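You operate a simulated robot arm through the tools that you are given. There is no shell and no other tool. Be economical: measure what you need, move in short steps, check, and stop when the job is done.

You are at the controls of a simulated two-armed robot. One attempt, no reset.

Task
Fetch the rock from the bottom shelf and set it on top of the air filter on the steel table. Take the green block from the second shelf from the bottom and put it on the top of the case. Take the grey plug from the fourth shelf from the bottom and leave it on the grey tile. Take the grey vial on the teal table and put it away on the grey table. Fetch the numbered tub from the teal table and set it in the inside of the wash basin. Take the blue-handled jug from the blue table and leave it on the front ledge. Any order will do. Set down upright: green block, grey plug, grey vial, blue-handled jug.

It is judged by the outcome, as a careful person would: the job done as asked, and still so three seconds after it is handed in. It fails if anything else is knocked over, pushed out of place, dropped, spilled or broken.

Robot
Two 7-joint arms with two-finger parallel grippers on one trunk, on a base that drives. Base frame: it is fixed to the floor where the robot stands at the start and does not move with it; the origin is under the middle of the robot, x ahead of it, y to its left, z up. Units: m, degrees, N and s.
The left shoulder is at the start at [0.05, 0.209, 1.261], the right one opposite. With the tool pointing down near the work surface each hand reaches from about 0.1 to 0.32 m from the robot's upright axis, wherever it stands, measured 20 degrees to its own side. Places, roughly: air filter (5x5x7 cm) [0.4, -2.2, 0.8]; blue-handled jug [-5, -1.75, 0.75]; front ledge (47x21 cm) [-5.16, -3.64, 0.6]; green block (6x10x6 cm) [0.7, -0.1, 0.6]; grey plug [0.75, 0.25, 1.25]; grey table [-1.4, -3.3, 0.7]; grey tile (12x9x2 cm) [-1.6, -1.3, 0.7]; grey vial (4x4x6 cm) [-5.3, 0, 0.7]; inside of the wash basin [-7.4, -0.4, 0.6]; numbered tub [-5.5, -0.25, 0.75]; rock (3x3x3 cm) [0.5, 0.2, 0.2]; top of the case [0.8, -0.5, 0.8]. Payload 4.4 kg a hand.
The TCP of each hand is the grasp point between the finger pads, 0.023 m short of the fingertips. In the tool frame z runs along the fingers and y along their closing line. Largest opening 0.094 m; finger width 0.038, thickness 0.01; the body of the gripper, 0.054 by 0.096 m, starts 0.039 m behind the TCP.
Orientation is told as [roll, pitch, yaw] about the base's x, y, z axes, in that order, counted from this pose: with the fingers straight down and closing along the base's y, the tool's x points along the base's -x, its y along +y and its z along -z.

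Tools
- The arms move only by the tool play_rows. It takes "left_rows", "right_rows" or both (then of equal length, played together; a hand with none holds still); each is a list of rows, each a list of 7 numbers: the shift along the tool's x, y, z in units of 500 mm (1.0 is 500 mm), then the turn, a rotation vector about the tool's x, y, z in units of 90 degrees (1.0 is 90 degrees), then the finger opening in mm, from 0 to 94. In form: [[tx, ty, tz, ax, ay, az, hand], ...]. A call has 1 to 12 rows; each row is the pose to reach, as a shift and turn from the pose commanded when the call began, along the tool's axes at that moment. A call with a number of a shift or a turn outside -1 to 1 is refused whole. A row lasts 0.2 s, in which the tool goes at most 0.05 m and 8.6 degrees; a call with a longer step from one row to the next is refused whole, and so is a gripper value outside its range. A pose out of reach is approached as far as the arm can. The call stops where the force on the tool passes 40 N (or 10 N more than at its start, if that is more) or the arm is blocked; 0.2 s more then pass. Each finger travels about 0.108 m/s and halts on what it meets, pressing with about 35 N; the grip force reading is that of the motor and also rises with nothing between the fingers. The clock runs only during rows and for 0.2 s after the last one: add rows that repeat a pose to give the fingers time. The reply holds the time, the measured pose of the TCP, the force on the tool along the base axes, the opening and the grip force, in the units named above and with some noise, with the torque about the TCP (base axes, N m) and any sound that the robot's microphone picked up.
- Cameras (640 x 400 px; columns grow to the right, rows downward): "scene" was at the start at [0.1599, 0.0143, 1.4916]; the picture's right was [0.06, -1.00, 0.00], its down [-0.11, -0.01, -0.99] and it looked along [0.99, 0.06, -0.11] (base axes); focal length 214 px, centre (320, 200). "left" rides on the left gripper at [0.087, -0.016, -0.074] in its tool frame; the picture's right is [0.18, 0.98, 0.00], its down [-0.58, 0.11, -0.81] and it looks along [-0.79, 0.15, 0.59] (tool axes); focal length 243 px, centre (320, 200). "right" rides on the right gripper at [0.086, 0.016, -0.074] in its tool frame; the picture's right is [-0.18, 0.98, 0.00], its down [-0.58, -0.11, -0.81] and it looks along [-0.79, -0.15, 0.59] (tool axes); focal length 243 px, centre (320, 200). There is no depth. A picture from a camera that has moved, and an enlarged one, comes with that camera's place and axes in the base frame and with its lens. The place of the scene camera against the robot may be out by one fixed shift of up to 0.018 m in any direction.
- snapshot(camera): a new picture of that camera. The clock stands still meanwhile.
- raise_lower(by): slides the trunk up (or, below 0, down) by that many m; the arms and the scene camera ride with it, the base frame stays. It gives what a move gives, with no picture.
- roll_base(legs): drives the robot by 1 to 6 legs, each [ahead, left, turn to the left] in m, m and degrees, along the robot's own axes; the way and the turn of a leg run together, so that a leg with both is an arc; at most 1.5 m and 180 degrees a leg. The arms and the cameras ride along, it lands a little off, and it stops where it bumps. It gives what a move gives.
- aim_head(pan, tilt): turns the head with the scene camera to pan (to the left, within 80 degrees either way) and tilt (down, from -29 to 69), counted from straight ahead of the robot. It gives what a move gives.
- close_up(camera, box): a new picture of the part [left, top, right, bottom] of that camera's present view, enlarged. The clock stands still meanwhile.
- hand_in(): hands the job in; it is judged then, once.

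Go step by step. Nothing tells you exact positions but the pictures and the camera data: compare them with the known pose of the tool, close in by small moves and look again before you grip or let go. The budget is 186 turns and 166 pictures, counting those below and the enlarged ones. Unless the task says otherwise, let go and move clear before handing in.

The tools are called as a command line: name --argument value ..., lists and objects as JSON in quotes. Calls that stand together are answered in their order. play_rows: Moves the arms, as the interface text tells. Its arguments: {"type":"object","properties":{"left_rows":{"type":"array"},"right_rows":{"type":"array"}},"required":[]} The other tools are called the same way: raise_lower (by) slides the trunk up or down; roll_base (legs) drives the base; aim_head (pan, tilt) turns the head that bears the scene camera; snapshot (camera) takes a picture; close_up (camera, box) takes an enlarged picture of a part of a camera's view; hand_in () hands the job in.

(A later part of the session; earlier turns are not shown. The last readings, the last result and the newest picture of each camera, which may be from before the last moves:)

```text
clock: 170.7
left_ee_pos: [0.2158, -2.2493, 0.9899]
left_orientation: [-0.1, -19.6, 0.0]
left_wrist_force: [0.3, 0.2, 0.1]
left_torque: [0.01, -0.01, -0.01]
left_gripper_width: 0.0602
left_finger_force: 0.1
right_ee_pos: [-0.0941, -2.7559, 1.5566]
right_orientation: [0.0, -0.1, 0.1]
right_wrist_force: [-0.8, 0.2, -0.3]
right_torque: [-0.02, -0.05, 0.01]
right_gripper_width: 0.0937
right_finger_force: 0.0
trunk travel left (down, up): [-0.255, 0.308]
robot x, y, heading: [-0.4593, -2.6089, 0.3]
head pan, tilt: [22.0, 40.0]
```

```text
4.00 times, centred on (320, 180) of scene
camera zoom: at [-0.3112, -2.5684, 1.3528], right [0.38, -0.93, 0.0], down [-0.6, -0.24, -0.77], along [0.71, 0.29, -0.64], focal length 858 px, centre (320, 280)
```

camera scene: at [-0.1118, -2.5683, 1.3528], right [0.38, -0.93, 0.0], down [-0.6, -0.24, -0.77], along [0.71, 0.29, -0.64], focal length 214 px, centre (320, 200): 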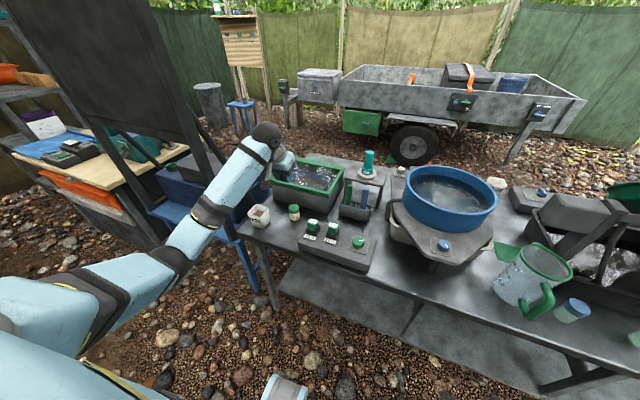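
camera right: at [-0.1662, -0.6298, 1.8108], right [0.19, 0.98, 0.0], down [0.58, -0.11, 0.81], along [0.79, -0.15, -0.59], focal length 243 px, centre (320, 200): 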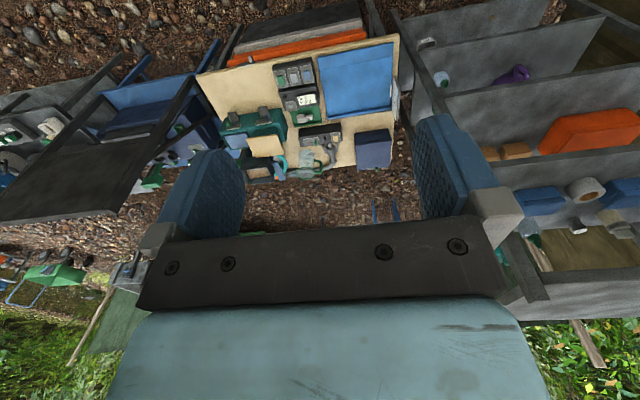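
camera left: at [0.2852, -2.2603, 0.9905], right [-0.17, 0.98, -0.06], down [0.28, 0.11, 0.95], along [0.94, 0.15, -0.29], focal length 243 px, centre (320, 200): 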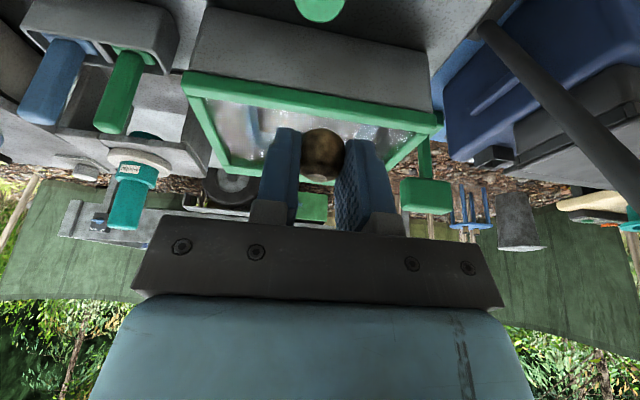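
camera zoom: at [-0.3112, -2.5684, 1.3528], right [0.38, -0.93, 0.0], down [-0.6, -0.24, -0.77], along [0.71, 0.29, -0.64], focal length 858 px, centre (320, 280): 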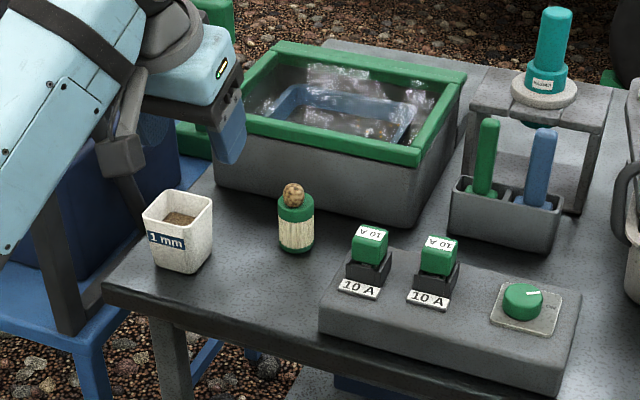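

Rock placed. Now I'll retract the left hand, turn left to face back up the corridor, drive there and look west toward the teal table.

play_rows --left_rows '[[0.08, -0.035, -0.028, 0, 0, 0, 60], [0.16, -0.07, -0.056, 0, 0, 0, 60], [0.24, -0.1, -0.083, 0, 0, 0, 60], [0.32, -0.135, -0.11, 0, 0, 0, 60], [0.4, -0.17, -0.14, 0, 0, 0, 60], [0.47, -0.2, -0.166, 0, 0, 0, 60]]'

roll_base --legs '[[0, 0, 90], [1.3, 0, 0], [1.2, 0, 0]]'

aim_head --pan 75 --tilt 15

snapshot --camera "scene"

```text
clock: 172.1
left_ee_pos: [-0.0365, -2.3487, 0.9902]
left_orientation: [-0.1, -19.6, -0.1]
left_wrist_force: [-0.2, 0.4, 0.9]
left_torque: [0.0, -0.02, -0.01]
left_gripper_width: 0.0601
left_finger_force: 0.1
right_ee_pos: [-0.0947, -2.7578, 1.5569]
right_orientation: [0.1, -0.2, 0.1]
right_wrist_force: [-0.6, -0.2, -0.2]
right_torque: [-0.02, -0.01, 0.01]
right_gripper_width: 0.094
right_finger_force: 0.0
trunk travel left (down, up): [-0.255, 0.308]
robot x, y, heading: [-0.4612, -2.6122, 0.0]
head pan, tilt: [22.0, 40.0]
```

```text
clock: 184.1
left_ee_pos: [-0.7259, -0.7003, 0.9862]
left_orientation: [0.3, -18.7, 91.1]
left_wrist_force: [0.1, -0.3, -0.1]
left_torque: [0.0, 0.0, 0.02]
left_gripper_width: 0.06
left_finger_force: 0.1
right_ee_pos: [-0.3122, -0.7483, 1.5568]
right_orientation: [0.4, -0.2, 91.3]
right_wrist_force: [-0.4, -0.6, -0.1]
right_torque: [-0.02, 0.03, -0.01]
right_gripper_width: 0.0939
right_finger_force: 0.1
trunk travel left (down, up): [-0.255, 0.308]
robot x, y, heading: [-0.4625, -1.109, 91.4]
head pan, tilt: [22.0, 40.0]
stopped in leg 3: the robot was blocked; the commanded pose is now the measured one
```

```text
clock: 185.4
left_ee_pos: [-0.726, -0.7012, 0.9868]
left_orientation: [0.3, -18.8, 90.9]
left_wrist_force: [0.1, 0.2, 0.2]
left_torque: [0.02, -0.02, 0.02]
left_gripper_width: 0.0599
left_finger_force: 0.0
right_ee_pos: [-0.3145, -0.7523, 1.5592]
right_orientation: [0.3, -0.3, 91.2]
right_wrist_force: [0.5, 0.8, 0.3]
right_torque: [0.05, 0.0, -0.03]
right_gripper_width: 0.0941
right_finger_force: 0.1
trunk travel left (down, up): [-0.255, 0.308]
robot x, y, heading: [-0.4614, -1.1107, 90.8]
head pan, tilt: [75.0, 15.0]
```

```text
86 pictures are left
camera scene: at [-0.5481, -1.0202, 1.3933], right [0.24, 0.97, 0.01], down [0.25, -0.06, -0.97], along [-0.94, 0.23, -0.25], focal length 214 px, centre (320, 200)
```

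scene: 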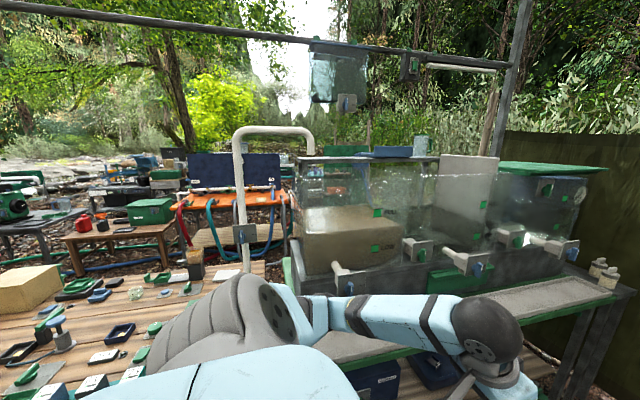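

The robot was stopped—my left forearm is close to the water-tank station. Backing off a little and moving right before looking again.

roll_base --legs '[[-0.12, 0, 0], [0, -0.12, 0]]'

aim_head --pan 50 --tilt 30

snapshot --camera "scene"

```text
clock: 187.9
left_ee_pos: [-0.6066, -0.8151, 0.9848]
left_orientation: [-0.1, -18.4, 91.0]
left_wrist_force: [-0.2, 0.3, -0.6]
left_torque: [-0.02, -0.01, -0.01]
left_gripper_width: 0.06
left_finger_force: 0.1
right_ee_pos: [-0.1967, -0.863, 1.5568]
right_orientation: [0.1, 0.1, 91.0]
right_wrist_force: [-0.2, -0.5, -0.4]
right_torque: [-0.02, -0.01, 0.0]
right_gripper_width: 0.094
right_finger_force: 0.0
trunk travel left (down, up): [-0.255, 0.308]
robot x, y, heading: [-0.3376, -1.2292, 91.2]
head pan, tilt: [75.0, 15.0]
```

```text
clock: 188.8
left_ee_pos: [-0.608, -0.8154, 0.9831]
left_orientation: [0.0, -18.5, 91.0]
left_wrist_force: [-0.4, 0.4, 0.2]
left_torque: [0.0, -0.01, 0.0]
left_gripper_width: 0.0601
left_finger_force: 0.1
right_ee_pos: [-0.1974, -0.8628, 1.5556]
right_orientation: [0.1, 0.0, 91.0]
right_wrist_force: [-0.3, 0.0, 0.1]
right_torque: [-0.03, 0.03, 0.0]
right_gripper_width: 0.0943
right_finger_force: 0.0
trunk travel left (down, up): [-0.255, 0.308]
robot x, y, heading: [-0.3392, -1.2295, 91.1]
head pan, tilt: [50.0, 30.0]
```

```text
85 pictures are left
camera scene: at [-0.4107, -1.0972, 1.3682], right [0.63, 0.78, 0.0], down [0.39, -0.31, -0.87], along [-0.67, 0.54, -0.5], focal length 214 px, centre (320, 200)
```

scene: 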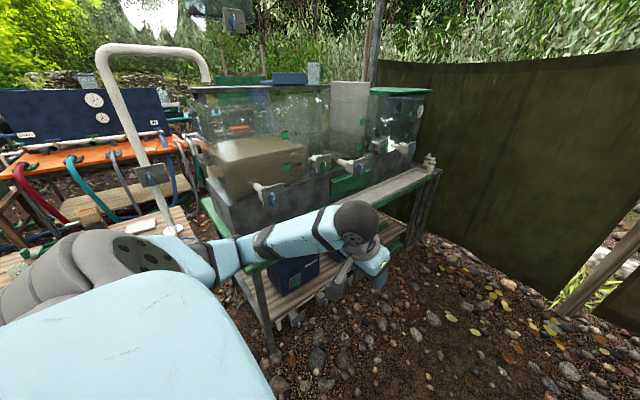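

The north end is closed by the tank station and a fence, so the way west is around the south end of the wood and grey tables. I'll back straight down the corridor and look there.

roll_base --legs '[[-0.02, 0.03, -1.0], [-1.5, 0, 0], [-1.5, 0, 0]]'

aim_head --pan 80 --tilt 20

snapshot --camera "scene"

```text
clock: 203.8
left_ee_pos: [-0.6206, -3.8256, 0.9831]
left_orientation: [-0.1, -18.4, 90.3]
left_wrist_force: [-0.5, 1.1, 1.0]
left_torque: [0.01, 0.02, -0.02]
left_gripper_width: 0.06
left_finger_force: 0.0
right_ee_pos: [-0.2128, -3.8778, 1.5567]
right_orientation: [0.1, 0.1, 90.3]
right_wrist_force: [-0.8, 0.4, 0.6]
right_torque: [0.04, -0.02, 0.0]
right_gripper_width: 0.094
right_finger_force: 0.0
trunk travel left (down, up): [-0.255, 0.308]
robot x, y, heading: [-0.356, -4.2435, 90.2]
head pan, tilt: [50.0, 30.0]
```

```text
clock: 204.7
left_ee_pos: [-0.621, -3.8246, 0.9827]
left_orientation: [-0.1, -18.4, 90.2]
left_wrist_force: [1.3, -0.3, 0.0]
left_torque: [-0.01, -0.03, 0.04]
left_gripper_width: 0.06
left_finger_force: 0.1
right_ee_pos: [-0.2118, -3.8786, 1.5567]
right_orientation: [0.1, 0.1, 90.3]
right_wrist_force: [0.1, 0.7, -1.0]
right_torque: [0.01, 0.03, -0.01]
right_gripper_width: 0.0939
right_finger_force: 0.1
trunk travel left (down, up): [-0.255, 0.308]
robot x, y, heading: [-0.3571, -4.242, 90.2]
head pan, tilt: [80.0, 20.0]
```

```text
84 pictures are left
camera scene: at [-0.4507, -4.1518, 1.3842], right [0.17, 0.99, 0.0], down [0.34, -0.06, -0.94], along [-0.93, 0.16, -0.34], focal length 214 px, centre (320, 200)
```

scene: 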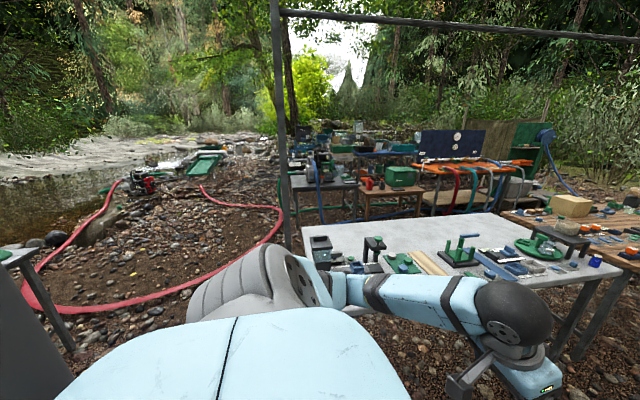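

The grey table is ahead on the left and a second row of tables stands farther west, with a red hose on the ground. I'll go round the end of the grey table and look west from higher up.

raise_lower --by 0.3

roll_base --legs '[[-0.55, 0, 0], [0, 0, 90], [0.8, 0, 0]]'

aim_head --pan 0 --tilt 20

snapshot --camera "scene"

aim_head --pan -50 --tilt 25

snapshot --camera "scene"

```text
clock: 207.7
left_ee_pos: [-0.6201, -3.8257, 1.2822]
left_orientation: [-0.1, -18.4, 90.2]
left_wrist_force: [0.0, 0.5, -0.2]
left_torque: [-0.02, -0.03, -0.01]
left_gripper_width: 0.0599
left_finger_force: 0.1
right_ee_pos: [-0.2115, -3.8769, 1.8562]
right_orientation: [0.1, 0.1, 90.3]
right_wrist_force: [-0.3, 0.4, 0.7]
right_torque: [0.01, 0.0, -0.01]
right_gripper_width: 0.0939
right_finger_force: 0.1
trunk travel left (down, up): [-0.555, 0.008]
robot x, y, heading: [-0.3579, -4.244, 90.3]
head pan, tilt: [80.0, 20.0]
```

```text
clock: 218.7
left_ee_pos: [-1.5769, -5.0806, 1.2842]
left_orientation: [-0.1, -18.4, -178.6]
left_wrist_force: [-0.1, 0.7, 0.1]
left_torque: [-0.01, 0.02, -0.04]
left_gripper_width: 0.0602
left_finger_force: 0.1
right_ee_pos: [-1.5304, -4.6697, 1.8553]
right_orientation: [0.2, 0.1, -178.6]
right_wrist_force: [0.1, -0.4, -0.2]
right_torque: [-0.01, 0.01, 0.02]
right_gripper_width: 0.0942
right_finger_force: 0.1
trunk travel left (down, up): [-0.555, 0.008]
robot x, y, heading: [-1.1682, -4.8104, -178.6]
head pan, tilt: [80.0, 20.0]
```

```text
clock: 220.2
left_ee_pos: [-1.5769, -5.0794, 1.2831]
left_orientation: [-0.1, -18.4, -178.5]
left_wrist_force: [0.0, -0.2, -0.8]
left_torque: [0.03, 0.0, 0.0]
left_gripper_width: 0.06
left_finger_force: 0.1
right_ee_pos: [-1.5319, -4.6708, 1.856]
right_orientation: [0.1, 0.1, -178.6]
right_wrist_force: [0.2, -0.2, 0.0]
right_torque: [0.01, -0.02, -0.02]
right_gripper_width: 0.094
right_finger_force: 0.0
trunk travel left (down, up): [-0.555, 0.008]
robot x, y, heading: [-1.1607, -4.8096, -178.5]
head pan, tilt: [0.0, 20.0]
```

```text
83 pictures are left
camera scene: at [-1.3244, -4.8055, 1.6842], right [-0.03, 1.0, 0.0], down [0.34, 0.01, -0.94], along [-0.94, -0.02, -0.34], focal length 214 px, centre (320, 200)
```

scene: 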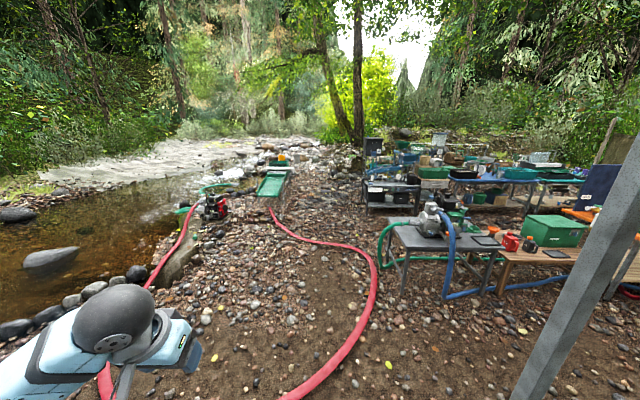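

```text
clock: 221.4
left_ee_pos: [-1.5776, -5.0806, 1.2826]
left_orientation: [-0.1, -18.3, -178.6]
left_wrist_force: [0.1, -0.9, -0.3]
left_torque: [-0.01, -0.02, -0.02]
left_gripper_width: 0.06
left_finger_force: 0.1
right_ee_pos: [-1.5325, -4.6707, 1.8555]
right_orientation: [0.1, 0.1, -178.6]
right_wrist_force: [-0.9, -0.3, 0.2]
right_torque: [0.0, 0.01, 0.0]
right_gripper_width: 0.0938
right_finger_force: 0.0
trunk travel left (down, up): [-0.555, 0.008]
robot x, y, heading: [-1.1647, -4.8072, -178.7]
head pan, tilt: [-50.0, 25.0]
```

```text
82 pictures are left
camera scene: at [-1.2923, -4.734, 1.6761], right [0.75, 0.66, 0.0], down [0.28, -0.32, -0.91], along [-0.6, 0.68, -0.42], focal length 214 px, centre (320, 200)
```

scene: 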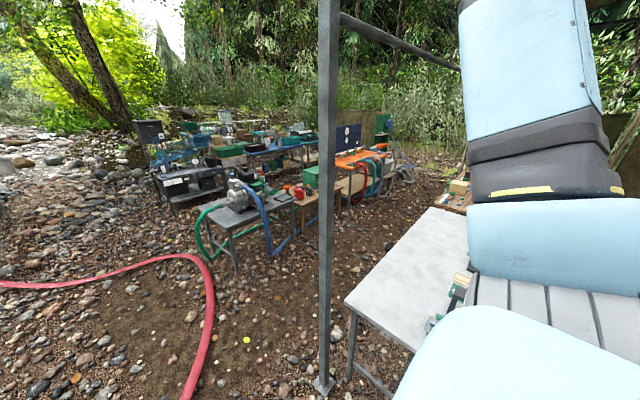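

A canopy post stands at (-1.78, -4.16) and a red hose lies just southwest. I'll thread between them into the aisle west of the grey table, then look further.

roll_base --legs '[[0.59, -0.09, -1.3], [0.33, -0.24, 0], [0.2, -0.4, 0], [0, -0.5, 0]]'

aim_head --pan -60 --tilt 22

snapshot --camera "scene"

aim_head --pan 0 --tilt 22

snapshot --camera "scene"

```text
clock: 235.2
left_ee_pos: [-2.717, -3.8574, 1.2829]
left_orientation: [-0.1, -18.4, -179.3]
left_wrist_force: [-0.3, -0.4, -1.0]
left_torque: [-0.05, -0.02, 0.02]
left_gripper_width: 0.0602
left_finger_force: 0.1
right_ee_pos: [-2.6656, -3.449, 1.8565]
right_orientation: [0.0, 0.1, -179.5]
right_wrist_force: [-0.4, 0.4, -0.2]
right_torque: [0.0, 0.01, -0.02]
right_gripper_width: 0.0941
right_finger_force: 0.1
trunk travel left (down, up): [-0.555, 0.008]
robot x, y, heading: [-2.3015, -3.5943, -179.5]
head pan, tilt: [-50.0, 25.0]
```

```text
clock: 236.0
left_ee_pos: [-2.715, -3.8573, 1.2852]
left_orientation: [-0.1, -18.5, -179.4]
left_wrist_force: [-0.1, -0.4, 0.6]
left_torque: [0.01, -0.01, 0.01]
left_gripper_width: 0.0601
left_finger_force: 0.0
right_ee_pos: [-2.6647, -3.4473, 1.8572]
right_orientation: [0.2, 0.1, -179.4]
right_wrist_force: [0.5, 0.0, 0.2]
right_torque: [0.0, 0.02, 0.01]
right_gripper_width: 0.0941
right_finger_force: 0.0
trunk travel left (down, up): [-0.555, 0.008]
robot x, y, heading: [-2.3019, -3.594, -179.7]
head pan, tilt: [-60.0, 22.0]
```

```text
81 pictures are left
camera scene: at [-2.4133, -3.5052, 1.681], right [0.86, 0.51, 0.0], down [0.19, -0.32, -0.93], along [-0.47, 0.8, -0.37], focal length 214 px, centre (320, 200)
```

scene: 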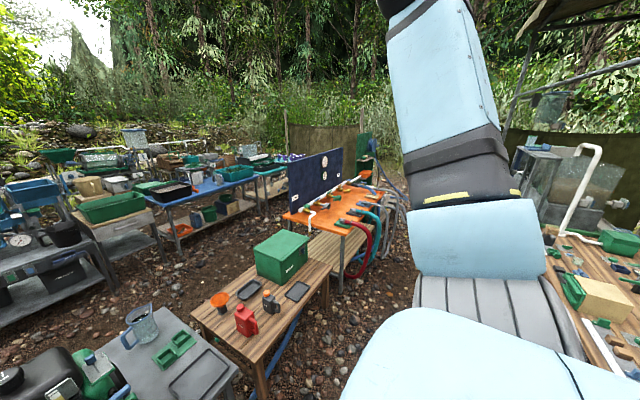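

```text
clock: 237.3
left_ee_pos: [-2.716, -3.8562, 1.2836]
left_orientation: [-0.1, -18.4, -179.4]
left_wrist_force: [0.1, 0.5, -0.6]
left_torque: [0.02, 0.0, 0.0]
left_gripper_width: 0.0602
left_finger_force: 0.0
right_ee_pos: [-2.6658, -3.4477, 1.8565]
right_orientation: [0.1, 0.1, -179.5]
right_wrist_force: [1.2, 0.2, -0.5]
right_torque: [-0.01, 0.03, -0.01]
right_gripper_width: 0.0939
right_finger_force: 0.1
trunk travel left (down, up): [-0.555, 0.008]
robot x, y, heading: [-2.2982, -3.5919, -179.3]
head pan, tilt: [0.0, 22.0]
```

```text
80 pictures are left
camera scene: at [-2.4588, -3.586, 1.681], right [-0.01, 1.0, 0.0], down [0.37, 0.0, -0.93], along [-0.93, -0.01, -0.37], focal length 214 px, centre (320, 200)
```

scene: 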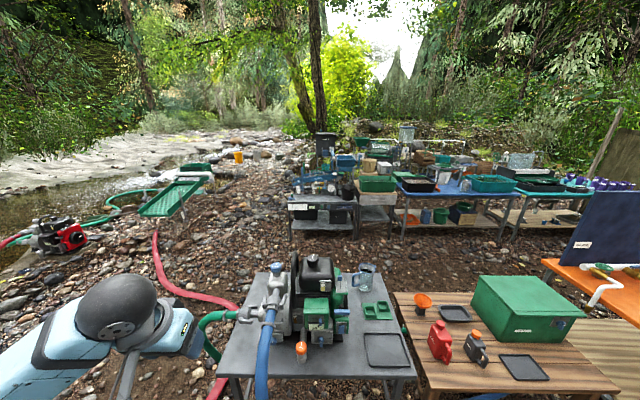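

I'm in the aisle west of the grey table. I'll go north along it to see whether there's an opening to the west.

roll_base --legs '[[-0.08, -1.0, 0], [0, -0.9, 0]]'

aim_head --pan -55 --tilt 25

snapshot --camera "scene"

```text
clock: 254.2
left_ee_pos: [-2.6581, -1.9627, 1.2811]
left_orientation: [-0.1, -18.4, -178.9]
left_wrist_force: [0.5, -0.2, 0.2]
left_torque: [-0.02, -0.01, -0.03]
left_gripper_width: 0.0601
left_finger_force: 0.0
right_ee_pos: [-2.6107, -1.5531, 1.8567]
right_orientation: [0.0, 0.1, -179.0]
right_wrist_force: [0.5, -0.6, 0.2]
right_torque: [0.01, -0.02, -0.04]
right_gripper_width: 0.094
right_finger_force: 0.3
trunk travel left (down, up): [-0.555, 0.008]
robot x, y, heading: [-2.2486, -1.6935, -178.9]
head pan, tilt: [0.0, 22.0]
```

```text
clock: 255.4
left_ee_pos: [-2.6596, -1.9631, 1.2821]
left_orientation: [0.0, -18.4, -179.0]
left_wrist_force: [0.0, 0.6, -0.4]
left_torque: [-0.01, 0.01, -0.01]
left_gripper_width: 0.0599
left_finger_force: 0.1
right_ee_pos: [-2.6106, -1.5532, 1.8574]
right_orientation: [0.1, 0.1, -179.0]
right_wrist_force: [0.6, 0.1, -0.6]
right_torque: [0.0, -0.04, -0.02]
right_gripper_width: 0.0941
right_finger_force: 0.1
trunk travel left (down, up): [-0.555, 0.008]
robot x, y, heading: [-2.2432, -1.6948, -179.1]
head pan, tilt: [-55.0, 25.0]
```

```text
79 pictures are left
camera scene: at [-2.3654, -1.6144, 1.6761], right [0.81, 0.59, 0.0], down [0.25, -0.34, -0.91], along [-0.53, 0.73, -0.42], focal length 214 px, centre (320, 200)
```

scene: 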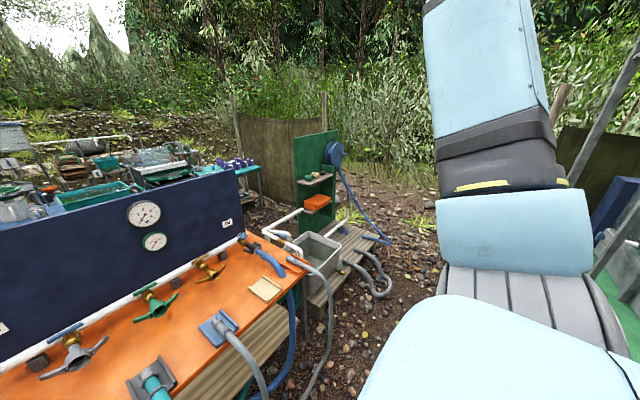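

The north end is closed by a panel station, so the only way west passes over the red hose south of the pump table. I'll go back and try crossing there, slowly, stopping if it bumps.

roll_base --legs '[[0.05, 1.3, -0.9], [0, 1.25, 0], [0.45, 0.18, 0], [0.35, 0, 0]]'

aim_head --pan 0 --tilt 50

snapshot --camera "scene"

```text
clock: 282.2
left_ee_pos: [-3.4975, -4.6845, 1.2839]
left_orientation: [-0.1, -18.5, 179.4]
left_wrist_force: [0.7, 0.1, 0.1]
left_torque: [-0.01, 0.02, 0.0]
left_gripper_width: 0.0598
left_finger_force: 0.1
right_ee_pos: [-3.4381, -4.2757, 1.8577]
right_orientation: [0.1, 0.0, 179.5]
right_wrist_force: [0.2, 0.1, -1.0]
right_torque: [0.0, 0.0, 0.0]
right_gripper_width: 0.0939
right_finger_force: 0.1
trunk travel left (down, up): [-0.555, 0.008]
robot x, y, heading: [-3.0746, -4.4291, 179.3]
head pan, tilt: [-55.0, 25.0]
```

```text
clock: 283.5
left_ee_pos: [-3.4994, -4.6825, 1.2816]
left_orientation: [-0.1, -18.5, 179.4]
left_wrist_force: [0.4, -0.5, 0.8]
left_torque: [-0.02, 0.02, 0.0]
left_gripper_width: 0.0599
left_finger_force: 0.0
right_ee_pos: [-3.4403, -4.2749, 1.8567]
right_orientation: [0.1, 0.1, 179.4]
right_wrist_force: [-0.3, -0.7, 0.3]
right_torque: [0.04, 0.0, 0.03]
right_gripper_width: 0.0942
right_finger_force: 0.1
trunk travel left (down, up): [-0.555, 0.008]
robot x, y, heading: [-3.0821, -4.43, 179.6]
head pan, tilt: [0.0, 50.0]
```

```text
78 pictures are left
camera scene: at [-3.2215, -4.4174, 1.6387], right [0.01, 1.0, 0.0], down [0.77, -0.01, -0.64], along [-0.64, 0.01, -0.77], focal length 214 px, centre (320, 200)
```

scene: 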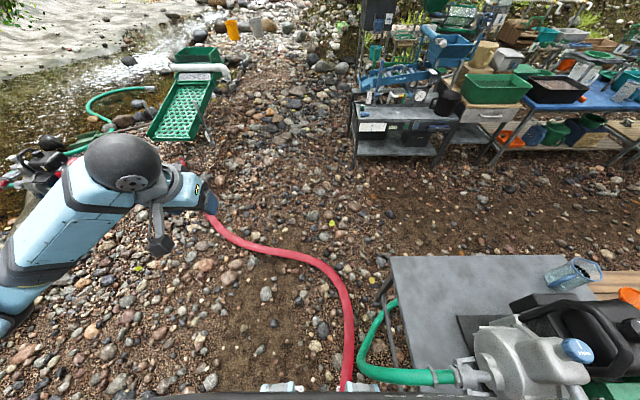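

The base rolled over the hose without disturbing it. Continuing west, then north up the next aisle toward the blue and teal tables.

roll_base --legs '[[1.25, 0, 0.4], [0, -1.2, 0], [0, -1.3, 0]]'

aim_head --pan 0 --tilt 25

snapshot --camera "scene"

aim_head --pan -60 --tilt 25

snapshot --camera "scene"

```text
clock: 311.6
left_ee_pos: [-4.7241, -2.1493, 1.2824]
left_orientation: [0.0, -18.5, 178.8]
left_wrist_force: [-0.2, -0.5, 0.7]
left_torque: [-0.01, -0.03, 0.02]
left_gripper_width: 0.0598
left_finger_force: 0.0
right_ee_pos: [-4.6585, -1.7428, 1.8555]
right_orientation: [0.0, 0.1, 178.9]
right_wrist_force: [-0.1, -0.7, 0.5]
right_torque: [0.0, -0.01, 0.02]
right_gripper_width: 0.0943
right_finger_force: 0.1
trunk travel left (down, up): [-0.555, 0.008]
robot x, y, heading: [-4.3006, -1.8965, 179.0]
head pan, tilt: [0.0, 50.0]
```

```text
clock: 312.4
left_ee_pos: [-4.7228, -2.1489, 1.2836]
left_orientation: [-0.1, -18.4, 178.9]
left_wrist_force: [0.3, 0.0, -0.5]
left_torque: [-0.01, 0.0, -0.02]
left_gripper_width: 0.0602
left_finger_force: 0.1
right_ee_pos: [-4.6592, -1.7409, 1.8566]
right_orientation: [0.1, 0.1, 178.8]
right_wrist_force: [-0.4, 0.2, -0.2]
right_torque: [0.01, 0.0, 0.05]
right_gripper_width: 0.094
right_finger_force: 0.1
trunk travel left (down, up): [-0.555, 0.008]
robot x, y, heading: [-4.2959, -1.8976, 178.8]
head pan, tilt: [0.0, 25.0]
```

```text
77 pictures are left
camera scene: at [-4.4572, -1.8863, 1.6761], right [0.02, 1.0, 0.0], down [0.42, -0.01, -0.91], along [-0.91, 0.02, -0.42], focal length 214 px, centre (320, 200)
```

scene: 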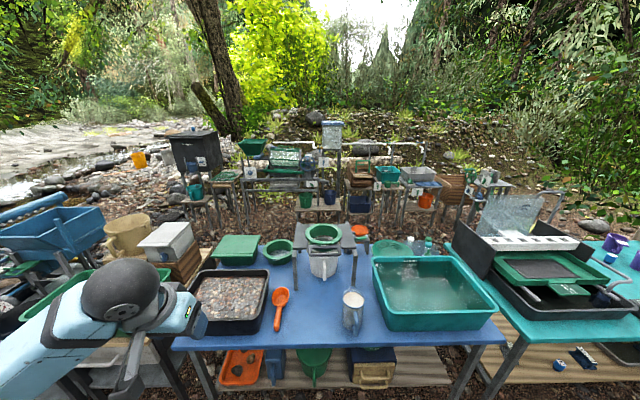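

```text
clock: 313.7
left_ee_pos: [-4.723, -2.149, 1.2829]
left_orientation: [-0.1, -18.4, 178.8]
left_wrist_force: [0.5, 0.3, -0.8]
left_torque: [0.02, -0.02, -0.03]
left_gripper_width: 0.0601
left_finger_force: 0.0
right_ee_pos: [-4.6581, -1.7421, 1.8571]
right_orientation: [0.1, 0.1, 178.8]
right_wrist_force: [-0.1, 0.3, 0.0]
right_torque: [-0.01, -0.01, -0.05]
right_gripper_width: 0.0939
right_finger_force: 0.1
trunk travel left (down, up): [-0.555, 0.008]
robot x, y, heading: [-4.2986, -1.8942, 178.8]
head pan, tilt: [-60.0, 25.0]
```

```text
76 pictures are left
camera scene: at [-4.4096, -1.8076, 1.6761], right [0.88, 0.48, 0.0], down [0.2, -0.37, -0.91], along [-0.44, 0.79, -0.42], focal length 214 px, centre (320, 200)
```

scene: 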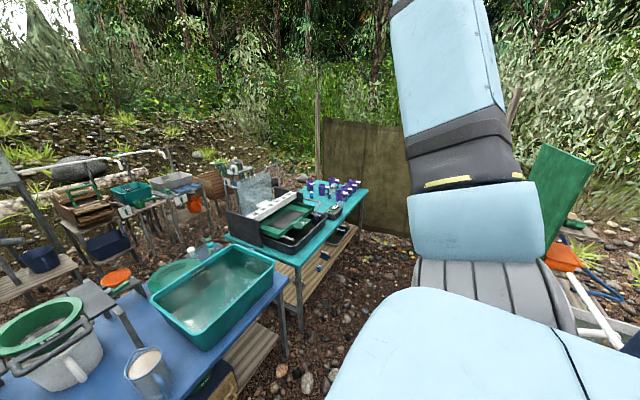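

The blue table with the blue-handled jug is right in front of me. I'll go first to the teal table to the north and look at the vial and tub.

roll_base --legs '[[0.0, -1.45, 1.2]]'

aim_head --pan 0 --tilt 35

snapshot --camera "scene"

```text
clock: 326.5
left_ee_pos: [-4.6976, -0.7131, 1.2833]
left_orientation: [-0.1, -18.5, 179.4]
left_wrist_force: [0.2, 0.0, -0.1]
left_torque: [0.0, -0.01, 0.05]
left_gripper_width: 0.0602
left_finger_force: 0.0
right_ee_pos: [-4.6385, -0.3047, 1.8563]
right_orientation: [0.1, 0.1, 179.4]
right_wrist_force: [-0.3, -0.3, 0.2]
right_torque: [0.02, -0.05, 0.01]
right_gripper_width: 0.0938
right_finger_force: 0.1
trunk travel left (down, up): [-0.555, 0.008]
robot x, y, heading: [-4.2754, -0.4557, 179.3]
head pan, tilt: [-60.0, 25.0]
```

```text
clock: 327.8
left_ee_pos: [-4.6978, -0.7126, 1.2835]
left_orientation: [-0.1, -18.5, 179.4]
left_wrist_force: [0.2, 0.2, 0.1]
left_torque: [0.01, -0.04, 0.0]
left_gripper_width: 0.06
left_finger_force: 0.1
right_ee_pos: [-4.6378, -0.3048, 1.8578]
right_orientation: [0.1, 0.1, 179.4]
right_wrist_force: [-0.3, -0.5, -0.1]
right_torque: [0.01, -0.01, -0.01]
right_gripper_width: 0.094
right_finger_force: 0.0
trunk travel left (down, up): [-0.555, 0.008]
robot x, y, heading: [-4.2748, -0.4562, 179.1]
head pan, tilt: [0.0, 35.0]
```

```text
75 pictures are left
camera scene: at [-4.4305, -0.4465, 1.6604], right [0.01, 1.0, 0.0], down [0.57, -0.01, -0.82], along [-0.82, 0.01, -0.57], focal length 214 px, centre (320, 200)
```

scene: 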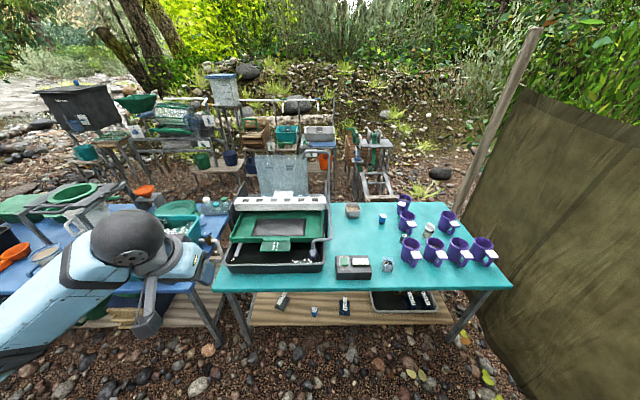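

close_up --camera "scene" --box '[330, 190, 510, 290]'

close_up --camera "scene" --box '[270, 285, 450, 325]'

```text
3.56 times, centred on (420, 240) of scene
camera zoom: at [-4.4305, -0.4465, 1.6604], right [0.01, 1.0, 0.0], down [0.57, -0.01, -0.82], along [-0.82, 0.01, -0.57], focal length 763 px, centre (-36, 58)
```

zoom: 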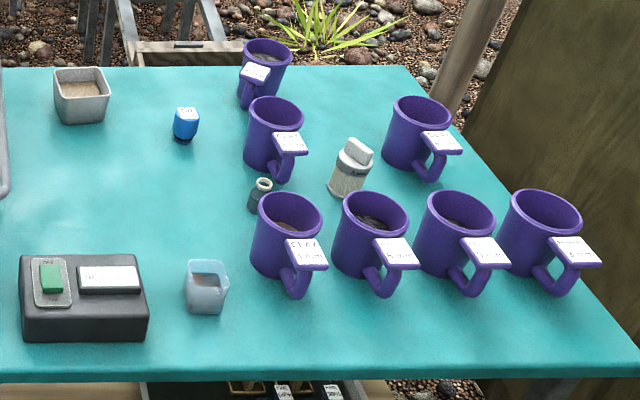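

```text
3.56 times, centred on (360, 305) of scene
camera zoom: at [-4.4305, -0.4465, 1.6604], right [0.01, 1.0, 0.0], down [0.57, -0.01, -0.82], along [-0.82, 0.01, -0.57], focal length 763 px, centre (178, -173)
```

zoom: 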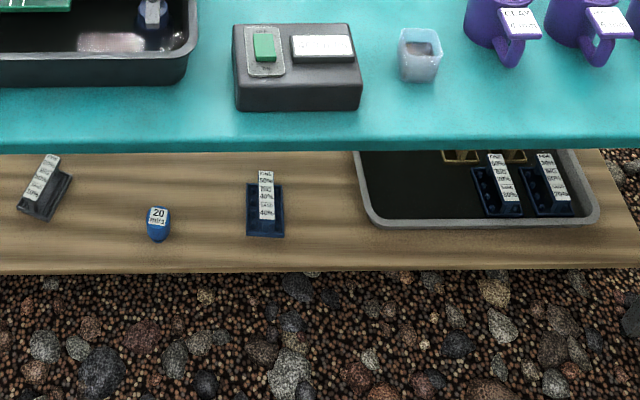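

I see two square tubs, a small grey neck vial, a ribbed capped piece like the one on the rack, and blue label-topped pieces. Enlarging to read labels.

close_up --camera "scene" --box '[335, 195, 445, 255]'

close_up --camera "scene" --box '[335, 198, 400, 230]'

close_up --camera "scene" --box '[370, 225, 440, 275]'

```text
5.82 times, centred on (390, 225) of scene
camera zoom: at [-4.4305, -0.4465, 1.6604], right [0.01, 1.0, 0.0], down [0.57, -0.01, -0.82], along [-0.82, 0.01, -0.57], focal length 1248 px, centre (-87, 54)
```

zoom: 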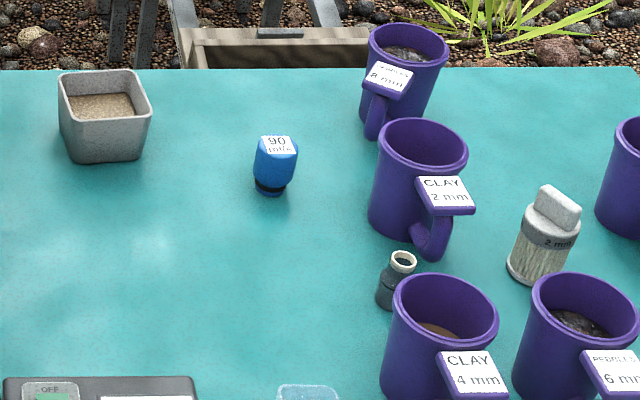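

```text
9.85 times, centred on (368, 214) of scene
camera zoom: at [-4.4305, -0.4465, 1.6604], right [0.01, 1.0, 0.0], down [0.57, -0.01, -0.82], along [-0.82, 0.01, -0.57], focal length 2112 px, centre (-148, 62)
```

zoom: 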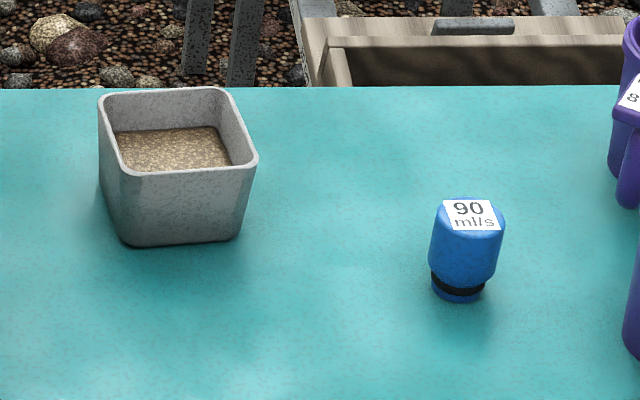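

```text
8.00 times, centred on (405, 250) of scene
camera zoom: at [-4.4305, -0.4465, 1.6604], right [0.01, 1.0, 0.0], down [0.57, -0.01, -0.82], along [-0.82, 0.01, -0.57], focal length 1716 px, centre (-360, -200)
```

zoom: 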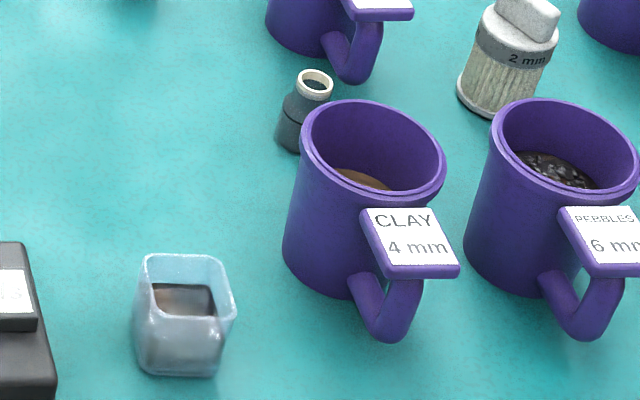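

The grey vial is the small dark neck bottle at about (-5.355, 0.071), squeezed between purple mugs; the tub with sand is at about (-5.6, -0.2). I'll use the left hand yawed to the right for the vial, so the hand and its camera stay over free table.

raise_lower --by -0.25

play_rows --left_rows '[[-0.061, -0.039, 0.02, 0.0285, 0, 0.0856, 60], [-0.122, -0.078, 0.04, 0.057, 0, 0.171, 60], [-0.183, -0.118, 0.06, 0.0855, 0, 0.257, 60], [-0.244, -0.157, 0.081, 0.114, 0, 0.3425, 60], [-0.305, -0.196, 0.1, 0.1425, 0, 0.428, 60], [-0.366, -0.235, 0.12, 0.171, 0, 0.514, 60], [-0.427, -0.275, 0.14, 0.2, 0, 0.6, 60], [-0.488, -0.314, 0.162, 0.228, 0, 0.685, 60]]'

roll_base --legs '[[0.25, -0.5, 0.8]]'

snapshot --camera "left"

snapshot --camera "scene"

```text
clock: 330.4
left_ee_pos: [-4.6973, -0.7117, 1.0333]
left_orientation: [-0.1, -18.5, 179.4]
left_wrist_force: [0.0, 0.1, 0.4]
left_torque: [0.02, 0.02, -0.04]
left_gripper_width: 0.06
left_finger_force: 0.1
right_ee_pos: [-4.6387, -0.304, 1.6062]
right_orientation: [0.0, 0.1, 179.3]
right_wrist_force: [-0.5, 0.2, 0.1]
right_torque: [-0.01, 0.0, -0.01]
right_gripper_width: 0.0944
right_finger_force: 0.0
trunk travel left (down, up): [-0.305, 0.258]
robot x, y, heading: [-4.2747, -0.4556, 179.3]
head pan, tilt: [0.0, 35.0]
```

```text
clock: 332.2
left_ee_pos: [-4.9538, -0.5494, 1.0322]
left_orientation: [0.0, -18.4, 114.3]
left_wrist_force: [0.0, -0.3, 0.6]
left_torque: [-0.01, -0.02, -0.01]
left_gripper_width: 0.0598
left_finger_force: 0.0
right_ee_pos: [-4.6401, -0.3025, 1.6059]
right_orientation: [0.2, 0.0, 179.4]
right_wrist_force: [0.3, 0.8, -0.3]
right_torque: [-0.01, -0.03, -0.02]
right_gripper_width: 0.0941
right_finger_force: 0.2
trunk travel left (down, up): [-0.305, 0.258]
robot x, y, heading: [-4.2772, -0.456, 179.7]
head pan, tilt: [0.0, 35.0]
```

```text
clock: 337.1
left_ee_pos: [-5.199, -0.0544, 1.0324]
left_orientation: [0.0, -18.5, 114.9]
left_wrist_force: [0.4, 0.5, -1.0]
left_torque: [-0.01, -0.01, -0.02]
left_gripper_width: 0.0601
left_finger_force: 0.1
right_ee_pos: [-4.8876, 0.1957, 1.6075]
right_orientation: [0.0, 0.1, 179.9]
right_wrist_force: [0.9, 0.0, -0.4]
right_torque: [0.01, -0.03, -0.03]
right_gripper_width: 0.0941
right_finger_force: 0.0
trunk travel left (down, up): [-0.305, 0.258]
robot x, y, heading: [-4.524, 0.0492, 180.1]
head pan, tilt: [0.0, 35.0]
```

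```text
69 pictures are left
camera left: at [-5.1417, -0.1445, 1.0752], right [-0.82, -0.57, -0.06], down [-0.22, 0.22, 0.95], along [-0.53, 0.79, -0.31], focal length 243 px, centre (320, 200)
```

left: 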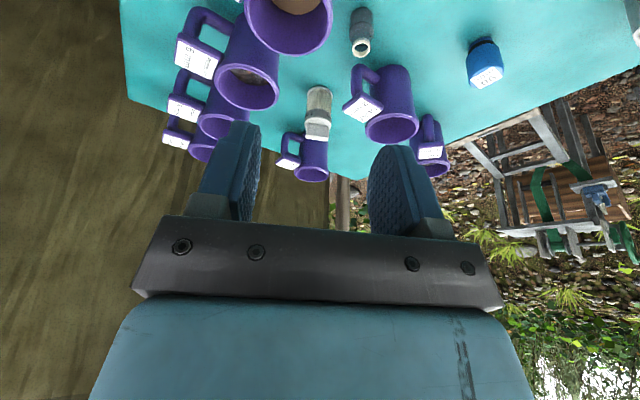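

```text
68 pictures are left
camera scene: at [-4.6783, 0.0551, 1.4104], right [0.0, 1.0, 0.0], down [0.57, 0.0, -0.82], along [-0.82, 0.0, -0.57], focal length 214 px, centre (320, 200)
```

scene: 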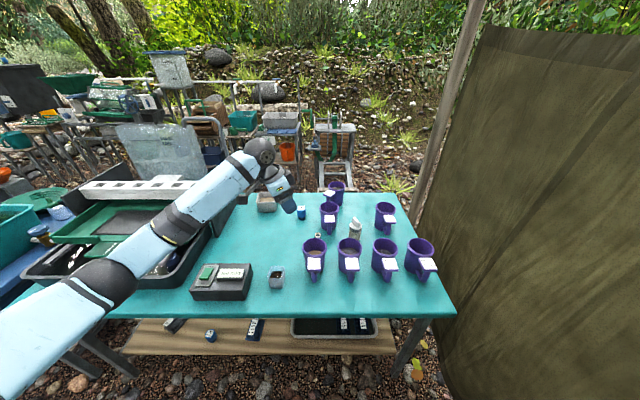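

From the hand camera the vial is at about (-5.317, 0.045). I'll move above it with clearance over the mugs and look again.

play_rows --left_rows '[[-0.037, 0.026, 0.067, 0, 0, 0, 60], [-0.074, 0.053, 0.134, 0, 0, 0, 60], [-0.11, 0.079, 0.2, 0, 0, 0, 60], [-0.147, 0.106, 0.268, 0, 0, 0, 60], [-0.184, 0.132, 0.335, 0, 0, 0, 60], [-0.184, 0.132, 0.335, 0, 0, 0, 60]]'

snapshot --camera "left"

```text
clock: 338.5
left_ee_pos: [-5.3193, 0.0433, 0.9056]
left_orientation: [0.0, -18.6, 114.9]
left_wrist_force: [-0.9, -0.5, 0.2]
left_torque: [0.02, -0.01, -0.01]
left_gripper_width: 0.0601
left_finger_force: 0.0
right_ee_pos: [-4.8862, 0.1944, 1.6059]
right_orientation: [-0.1, 0.0, 180.0]
right_wrist_force: [0.2, -0.8, 0.8]
right_torque: [-0.02, -0.02, -0.01]
right_gripper_width: 0.094
right_finger_force: 0.0
trunk travel left (down, up): [-0.305, 0.258]
robot x, y, heading: [-4.526, 0.0415, 179.9]
head pan, tilt: [0.0, 35.0]
```

```text
67 pictures are left
camera left: at [-5.2611, -0.0462, 0.9469], right [-0.82, -0.57, -0.06], down [-0.22, 0.22, 0.95], along [-0.53, 0.79, -0.31], focal length 243 px, centre (320, 200)
```

left: 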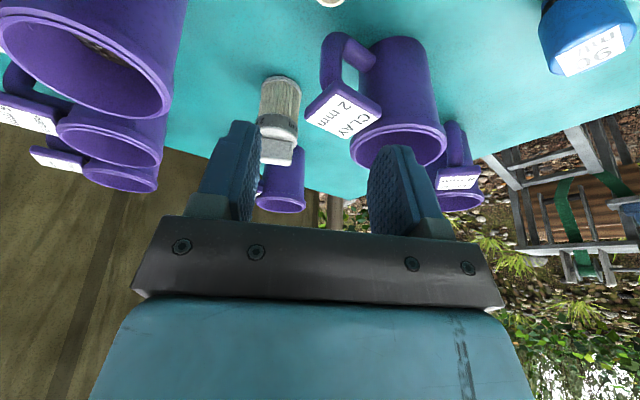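

The vial is centred laterally (about (-5.316, 0.038), top z≈0.776). I'll check the neighbouring mug clearance in the scene view before descending.

close_up --camera "scene" --box '[260, 170, 388, 260]'

```text
4.44 times, centred on (324, 215) of scene
camera zoom: at [-4.6779, 0.0542, 1.4104], right [0.0, 1.0, 0.0], down [0.57, 0.0, -0.82], along [-0.82, 0.0, -0.57], focal length 953 px, centre (302, 133)
```

zoom: 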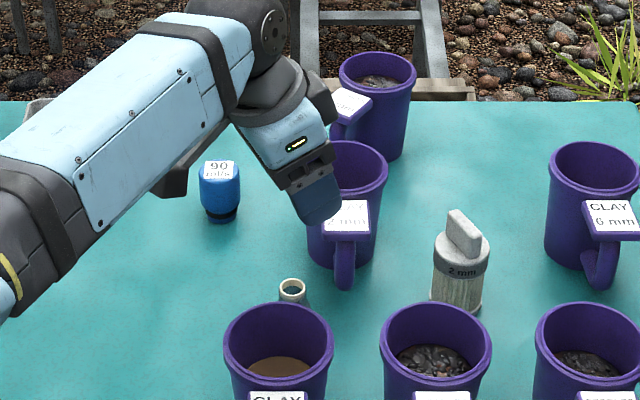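

The nearest mug's rim is only ~5 cm from the vial's axis, so I'll turn the hand to yaw 95°, offset 6 mm away from that mug, and descend with a medium opening.

play_rows --left_rows '[[0, 0, 0, 0.023, 0, 0.07, 64], [0, 0, 0, 0.047, 0, 0.141, 64], [0, 0, 0, 0.07, 0, 0.211, 64], [0, 0, 0, 0.07, 0, 0.211, 64]]'

snapshot --camera "left"

```text
clock: 339.5
left_ee_pos: [-5.3186, 0.0438, 0.9039]
left_orientation: [0.0, -18.5, 94.9]
left_wrist_force: [-0.2, 0.1, -0.4]
left_torque: [0.0, -0.01, 0.01]
left_gripper_width: 0.064
left_finger_force: 0.0
right_ee_pos: [-4.8873, 0.1962, 1.6065]
right_orientation: [0.1, 0.1, 180.1]
right_wrist_force: [1.0, -0.9, -0.2]
right_torque: [0.02, -0.02, 0.04]
right_gripper_width: 0.0942
right_finger_force: 0.0
trunk travel left (down, up): [-0.305, 0.258]
robot x, y, heading: [-4.5224, 0.0432, 179.8]
head pan, tilt: [0.0, 35.0]
```

```text
65 pictures are left
camera left: at [-5.2949, -0.0605, 0.9459], right [-0.96, -0.26, -0.06], down [-0.13, 0.29, 0.95], along [-0.23, 0.92, -0.31], focal length 243 px, centre (320, 200)
```

left: 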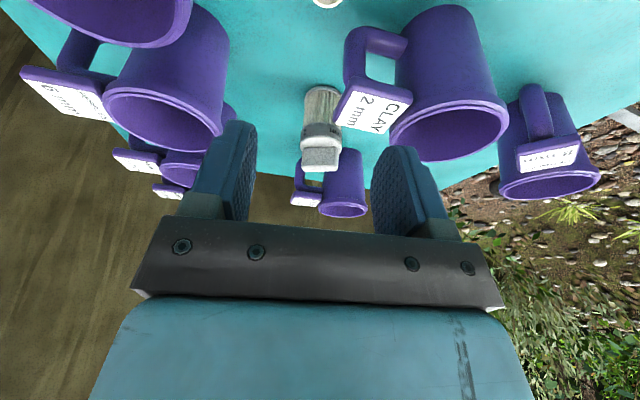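

Lined up; descending to z 0.765 around the vial.

play_rows --left_rows '[[0.025, 0.012, 0.065, 0, 0, 0, 64], [0.05, 0.012, 0.13, 0, 0, 0, 64], [0.076, 0.012, 0.195, 0, 0, 0, 64], [0.09, 0.012, 0.23, 0, 0, 0, 64], [0.102, 0.012, 0.259, 0, 0, 0, 64], [0.102, 0.012, 0.259, 0, 0, 0, 64]]'

snapshot --camera "left"

close_up --camera "scene" --box '[270, 190, 370, 260]'

```text
clock: 340.9
left_ee_pos: [-5.3129, 0.0359, 0.782]
left_orientation: [0.0, -18.4, 94.9]
left_wrist_force: [0.4, -0.1, -0.3]
left_torque: [0.02, 0.0, 0.0]
left_gripper_width: 0.064
left_finger_force: 0.0
left hand out of reach, approached as far as the arm can: row 3, 4, 5, 6
right_ee_pos: [-4.8883, 0.196, 1.6063]
right_orientation: [0.0, 0.0, 180.0]
right_wrist_force: [0.2, 0.8, 0.8]
right_torque: [-0.01, 0.03, -0.03]
right_gripper_width: 0.0937
right_finger_force: 0.0
trunk travel left (down, up): [-0.305, 0.258]
robot x, y, heading: [-4.5228, 0.0474, 179.8]
head pan, tilt: [0.0, 35.0]
```

```text
64 pictures are left
camera left: at [-5.2878, -0.0681, 0.8239], right [-0.96, -0.26, -0.06], down [-0.13, 0.29, 0.95], along [-0.23, 0.92, -0.31], focal length 243 px, centre (320, 200)
```

left: 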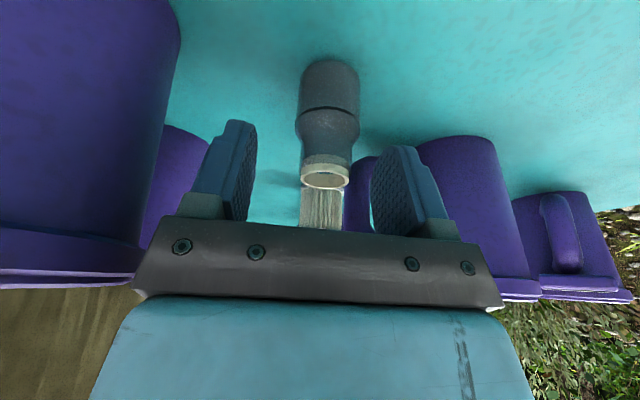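

```text
5.71 times, centred on (320, 225) of scene
camera zoom: at [-4.6783, 0.0549, 1.4104], right [0.0, 1.0, 0.0], down [0.57, 0.0, -0.82], along [-0.82, 0.0, -0.57], focal length 1226 px, centre (320, 57)
```

zoom: 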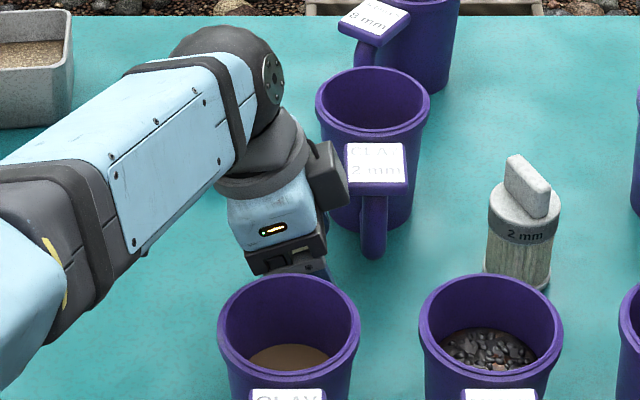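

I've hit the arm's reach limit, but the view is good: the vial is between the fingers. I'll nudge the base 1.2 cm ahead (away from the near mug) and lower with the trunk.

roll_base --legs '[[0.012, 0, 0]]'

raise_lower --by -0.022

snapshot --camera "left"

```text
clock: 341.7
left_ee_pos: [-5.3244, 0.0372, 0.783]
left_orientation: [0.3, -18.5, 94.9]
left_wrist_force: [-0.6, 0.0, -1.2]
left_torque: [0.02, 0.0, -0.01]
left_gripper_width: 0.064
left_finger_force: 0.1
right_ee_pos: [-4.8957, 0.1975, 1.6084]
right_orientation: [0.1, -0.2, 180.1]
right_wrist_force: [0.3, 0.7, -0.1]
right_torque: [-0.03, -0.01, 0.0]
right_gripper_width: 0.0942
right_finger_force: 0.1
trunk travel left (down, up): [-0.305, 0.258]
robot x, y, heading: [-4.535, 0.0465, 180.2]
head pan, tilt: [0.0, 35.0]
```

```text
clock: 342.4
left_ee_pos: [-5.3239, 0.0371, 0.7612]
left_orientation: [0.1, -18.5, 94.9]
left_wrist_force: [0.5, -0.4, 2.3]
left_torque: [0.04, 0.14, -0.07]
left_gripper_width: 0.0641
left_finger_force: 0.0
right_ee_pos: [-4.8989, 0.1948, 1.5844]
right_orientation: [0.1, 0.0, 180.1]
right_wrist_force: [-0.3, -0.4, 0.2]
right_torque: [0.01, -0.02, -0.01]
right_gripper_width: 0.094
right_finger_force: 0.0
trunk travel left (down, up): [-0.283, 0.28]
robot x, y, heading: [-4.5358, 0.0497, 179.9]
head pan, tilt: [0.0, 35.0]
```

```text
62 pictures are left
camera left: at [-5.2995, -0.0674, 0.8026], right [-0.96, -0.26, -0.06], down [-0.13, 0.28, 0.95], along [-0.23, 0.92, -0.31], focal length 243 px, centre (320, 200)
```

left: 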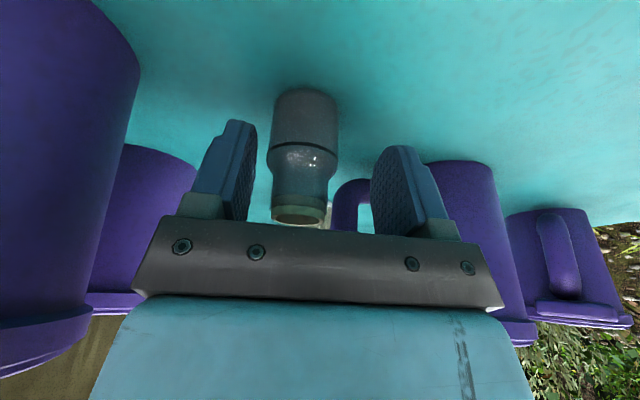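

The vial is between the fingers with part of its wide body below the pads. Closing slowly.

play_rows --left_rows '[[0, 0, 0, 0, 0, 0, 56], [0, 0, 0, 0, 0, 0, 48], [0, 0, 0, 0, 0, 0, 42], [0, 0, 0, 0, 0, 0, 36], [0, 0, 0, 0, 0, 0, 30], [0, 0, 0, 0, 0, 0, 25], [0, 0, 0, 0, 0, 0, 25]]'

snapshot --camera "left"

```text
clock: 344.0
left_ee_pos: [-5.3236, 0.037, 0.7608]
left_orientation: [0.0, -18.5, 94.8]
left_wrist_force: [2.0, -0.3, 4.2]
left_torque: [0.06, 0.09, -0.04]
left_gripper_width: 0.0322
left_finger_force: 34.5
right_ee_pos: [-4.8987, 0.1956, 1.5858]
right_orientation: [0.1, -0.1, 180.0]
right_wrist_force: [0.6, -0.1, 0.2]
right_torque: [-0.01, -0.02, -0.04]
right_gripper_width: 0.0938
right_finger_force: 0.1
trunk travel left (down, up): [-0.283, 0.28]
robot x, y, heading: [-4.5374, 0.0451, 179.7]
head pan, tilt: [0.0, 35.0]
```

```text
61 pictures are left
camera left: at [-5.2993, -0.0678, 0.8025], right [-0.96, -0.26, -0.06], down [-0.13, 0.29, 0.95], along [-0.23, 0.92, -0.31], focal length 243 px, centre (320, 200)
```

left: 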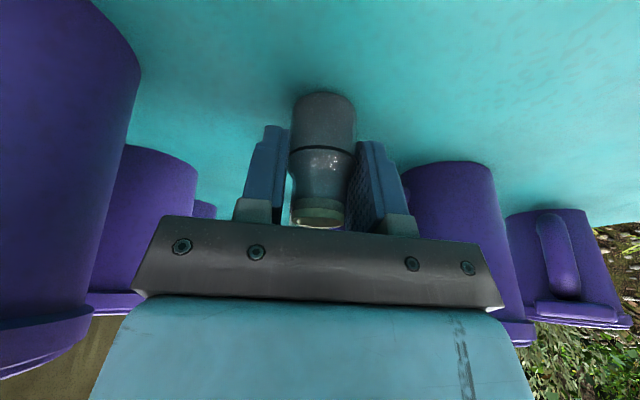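

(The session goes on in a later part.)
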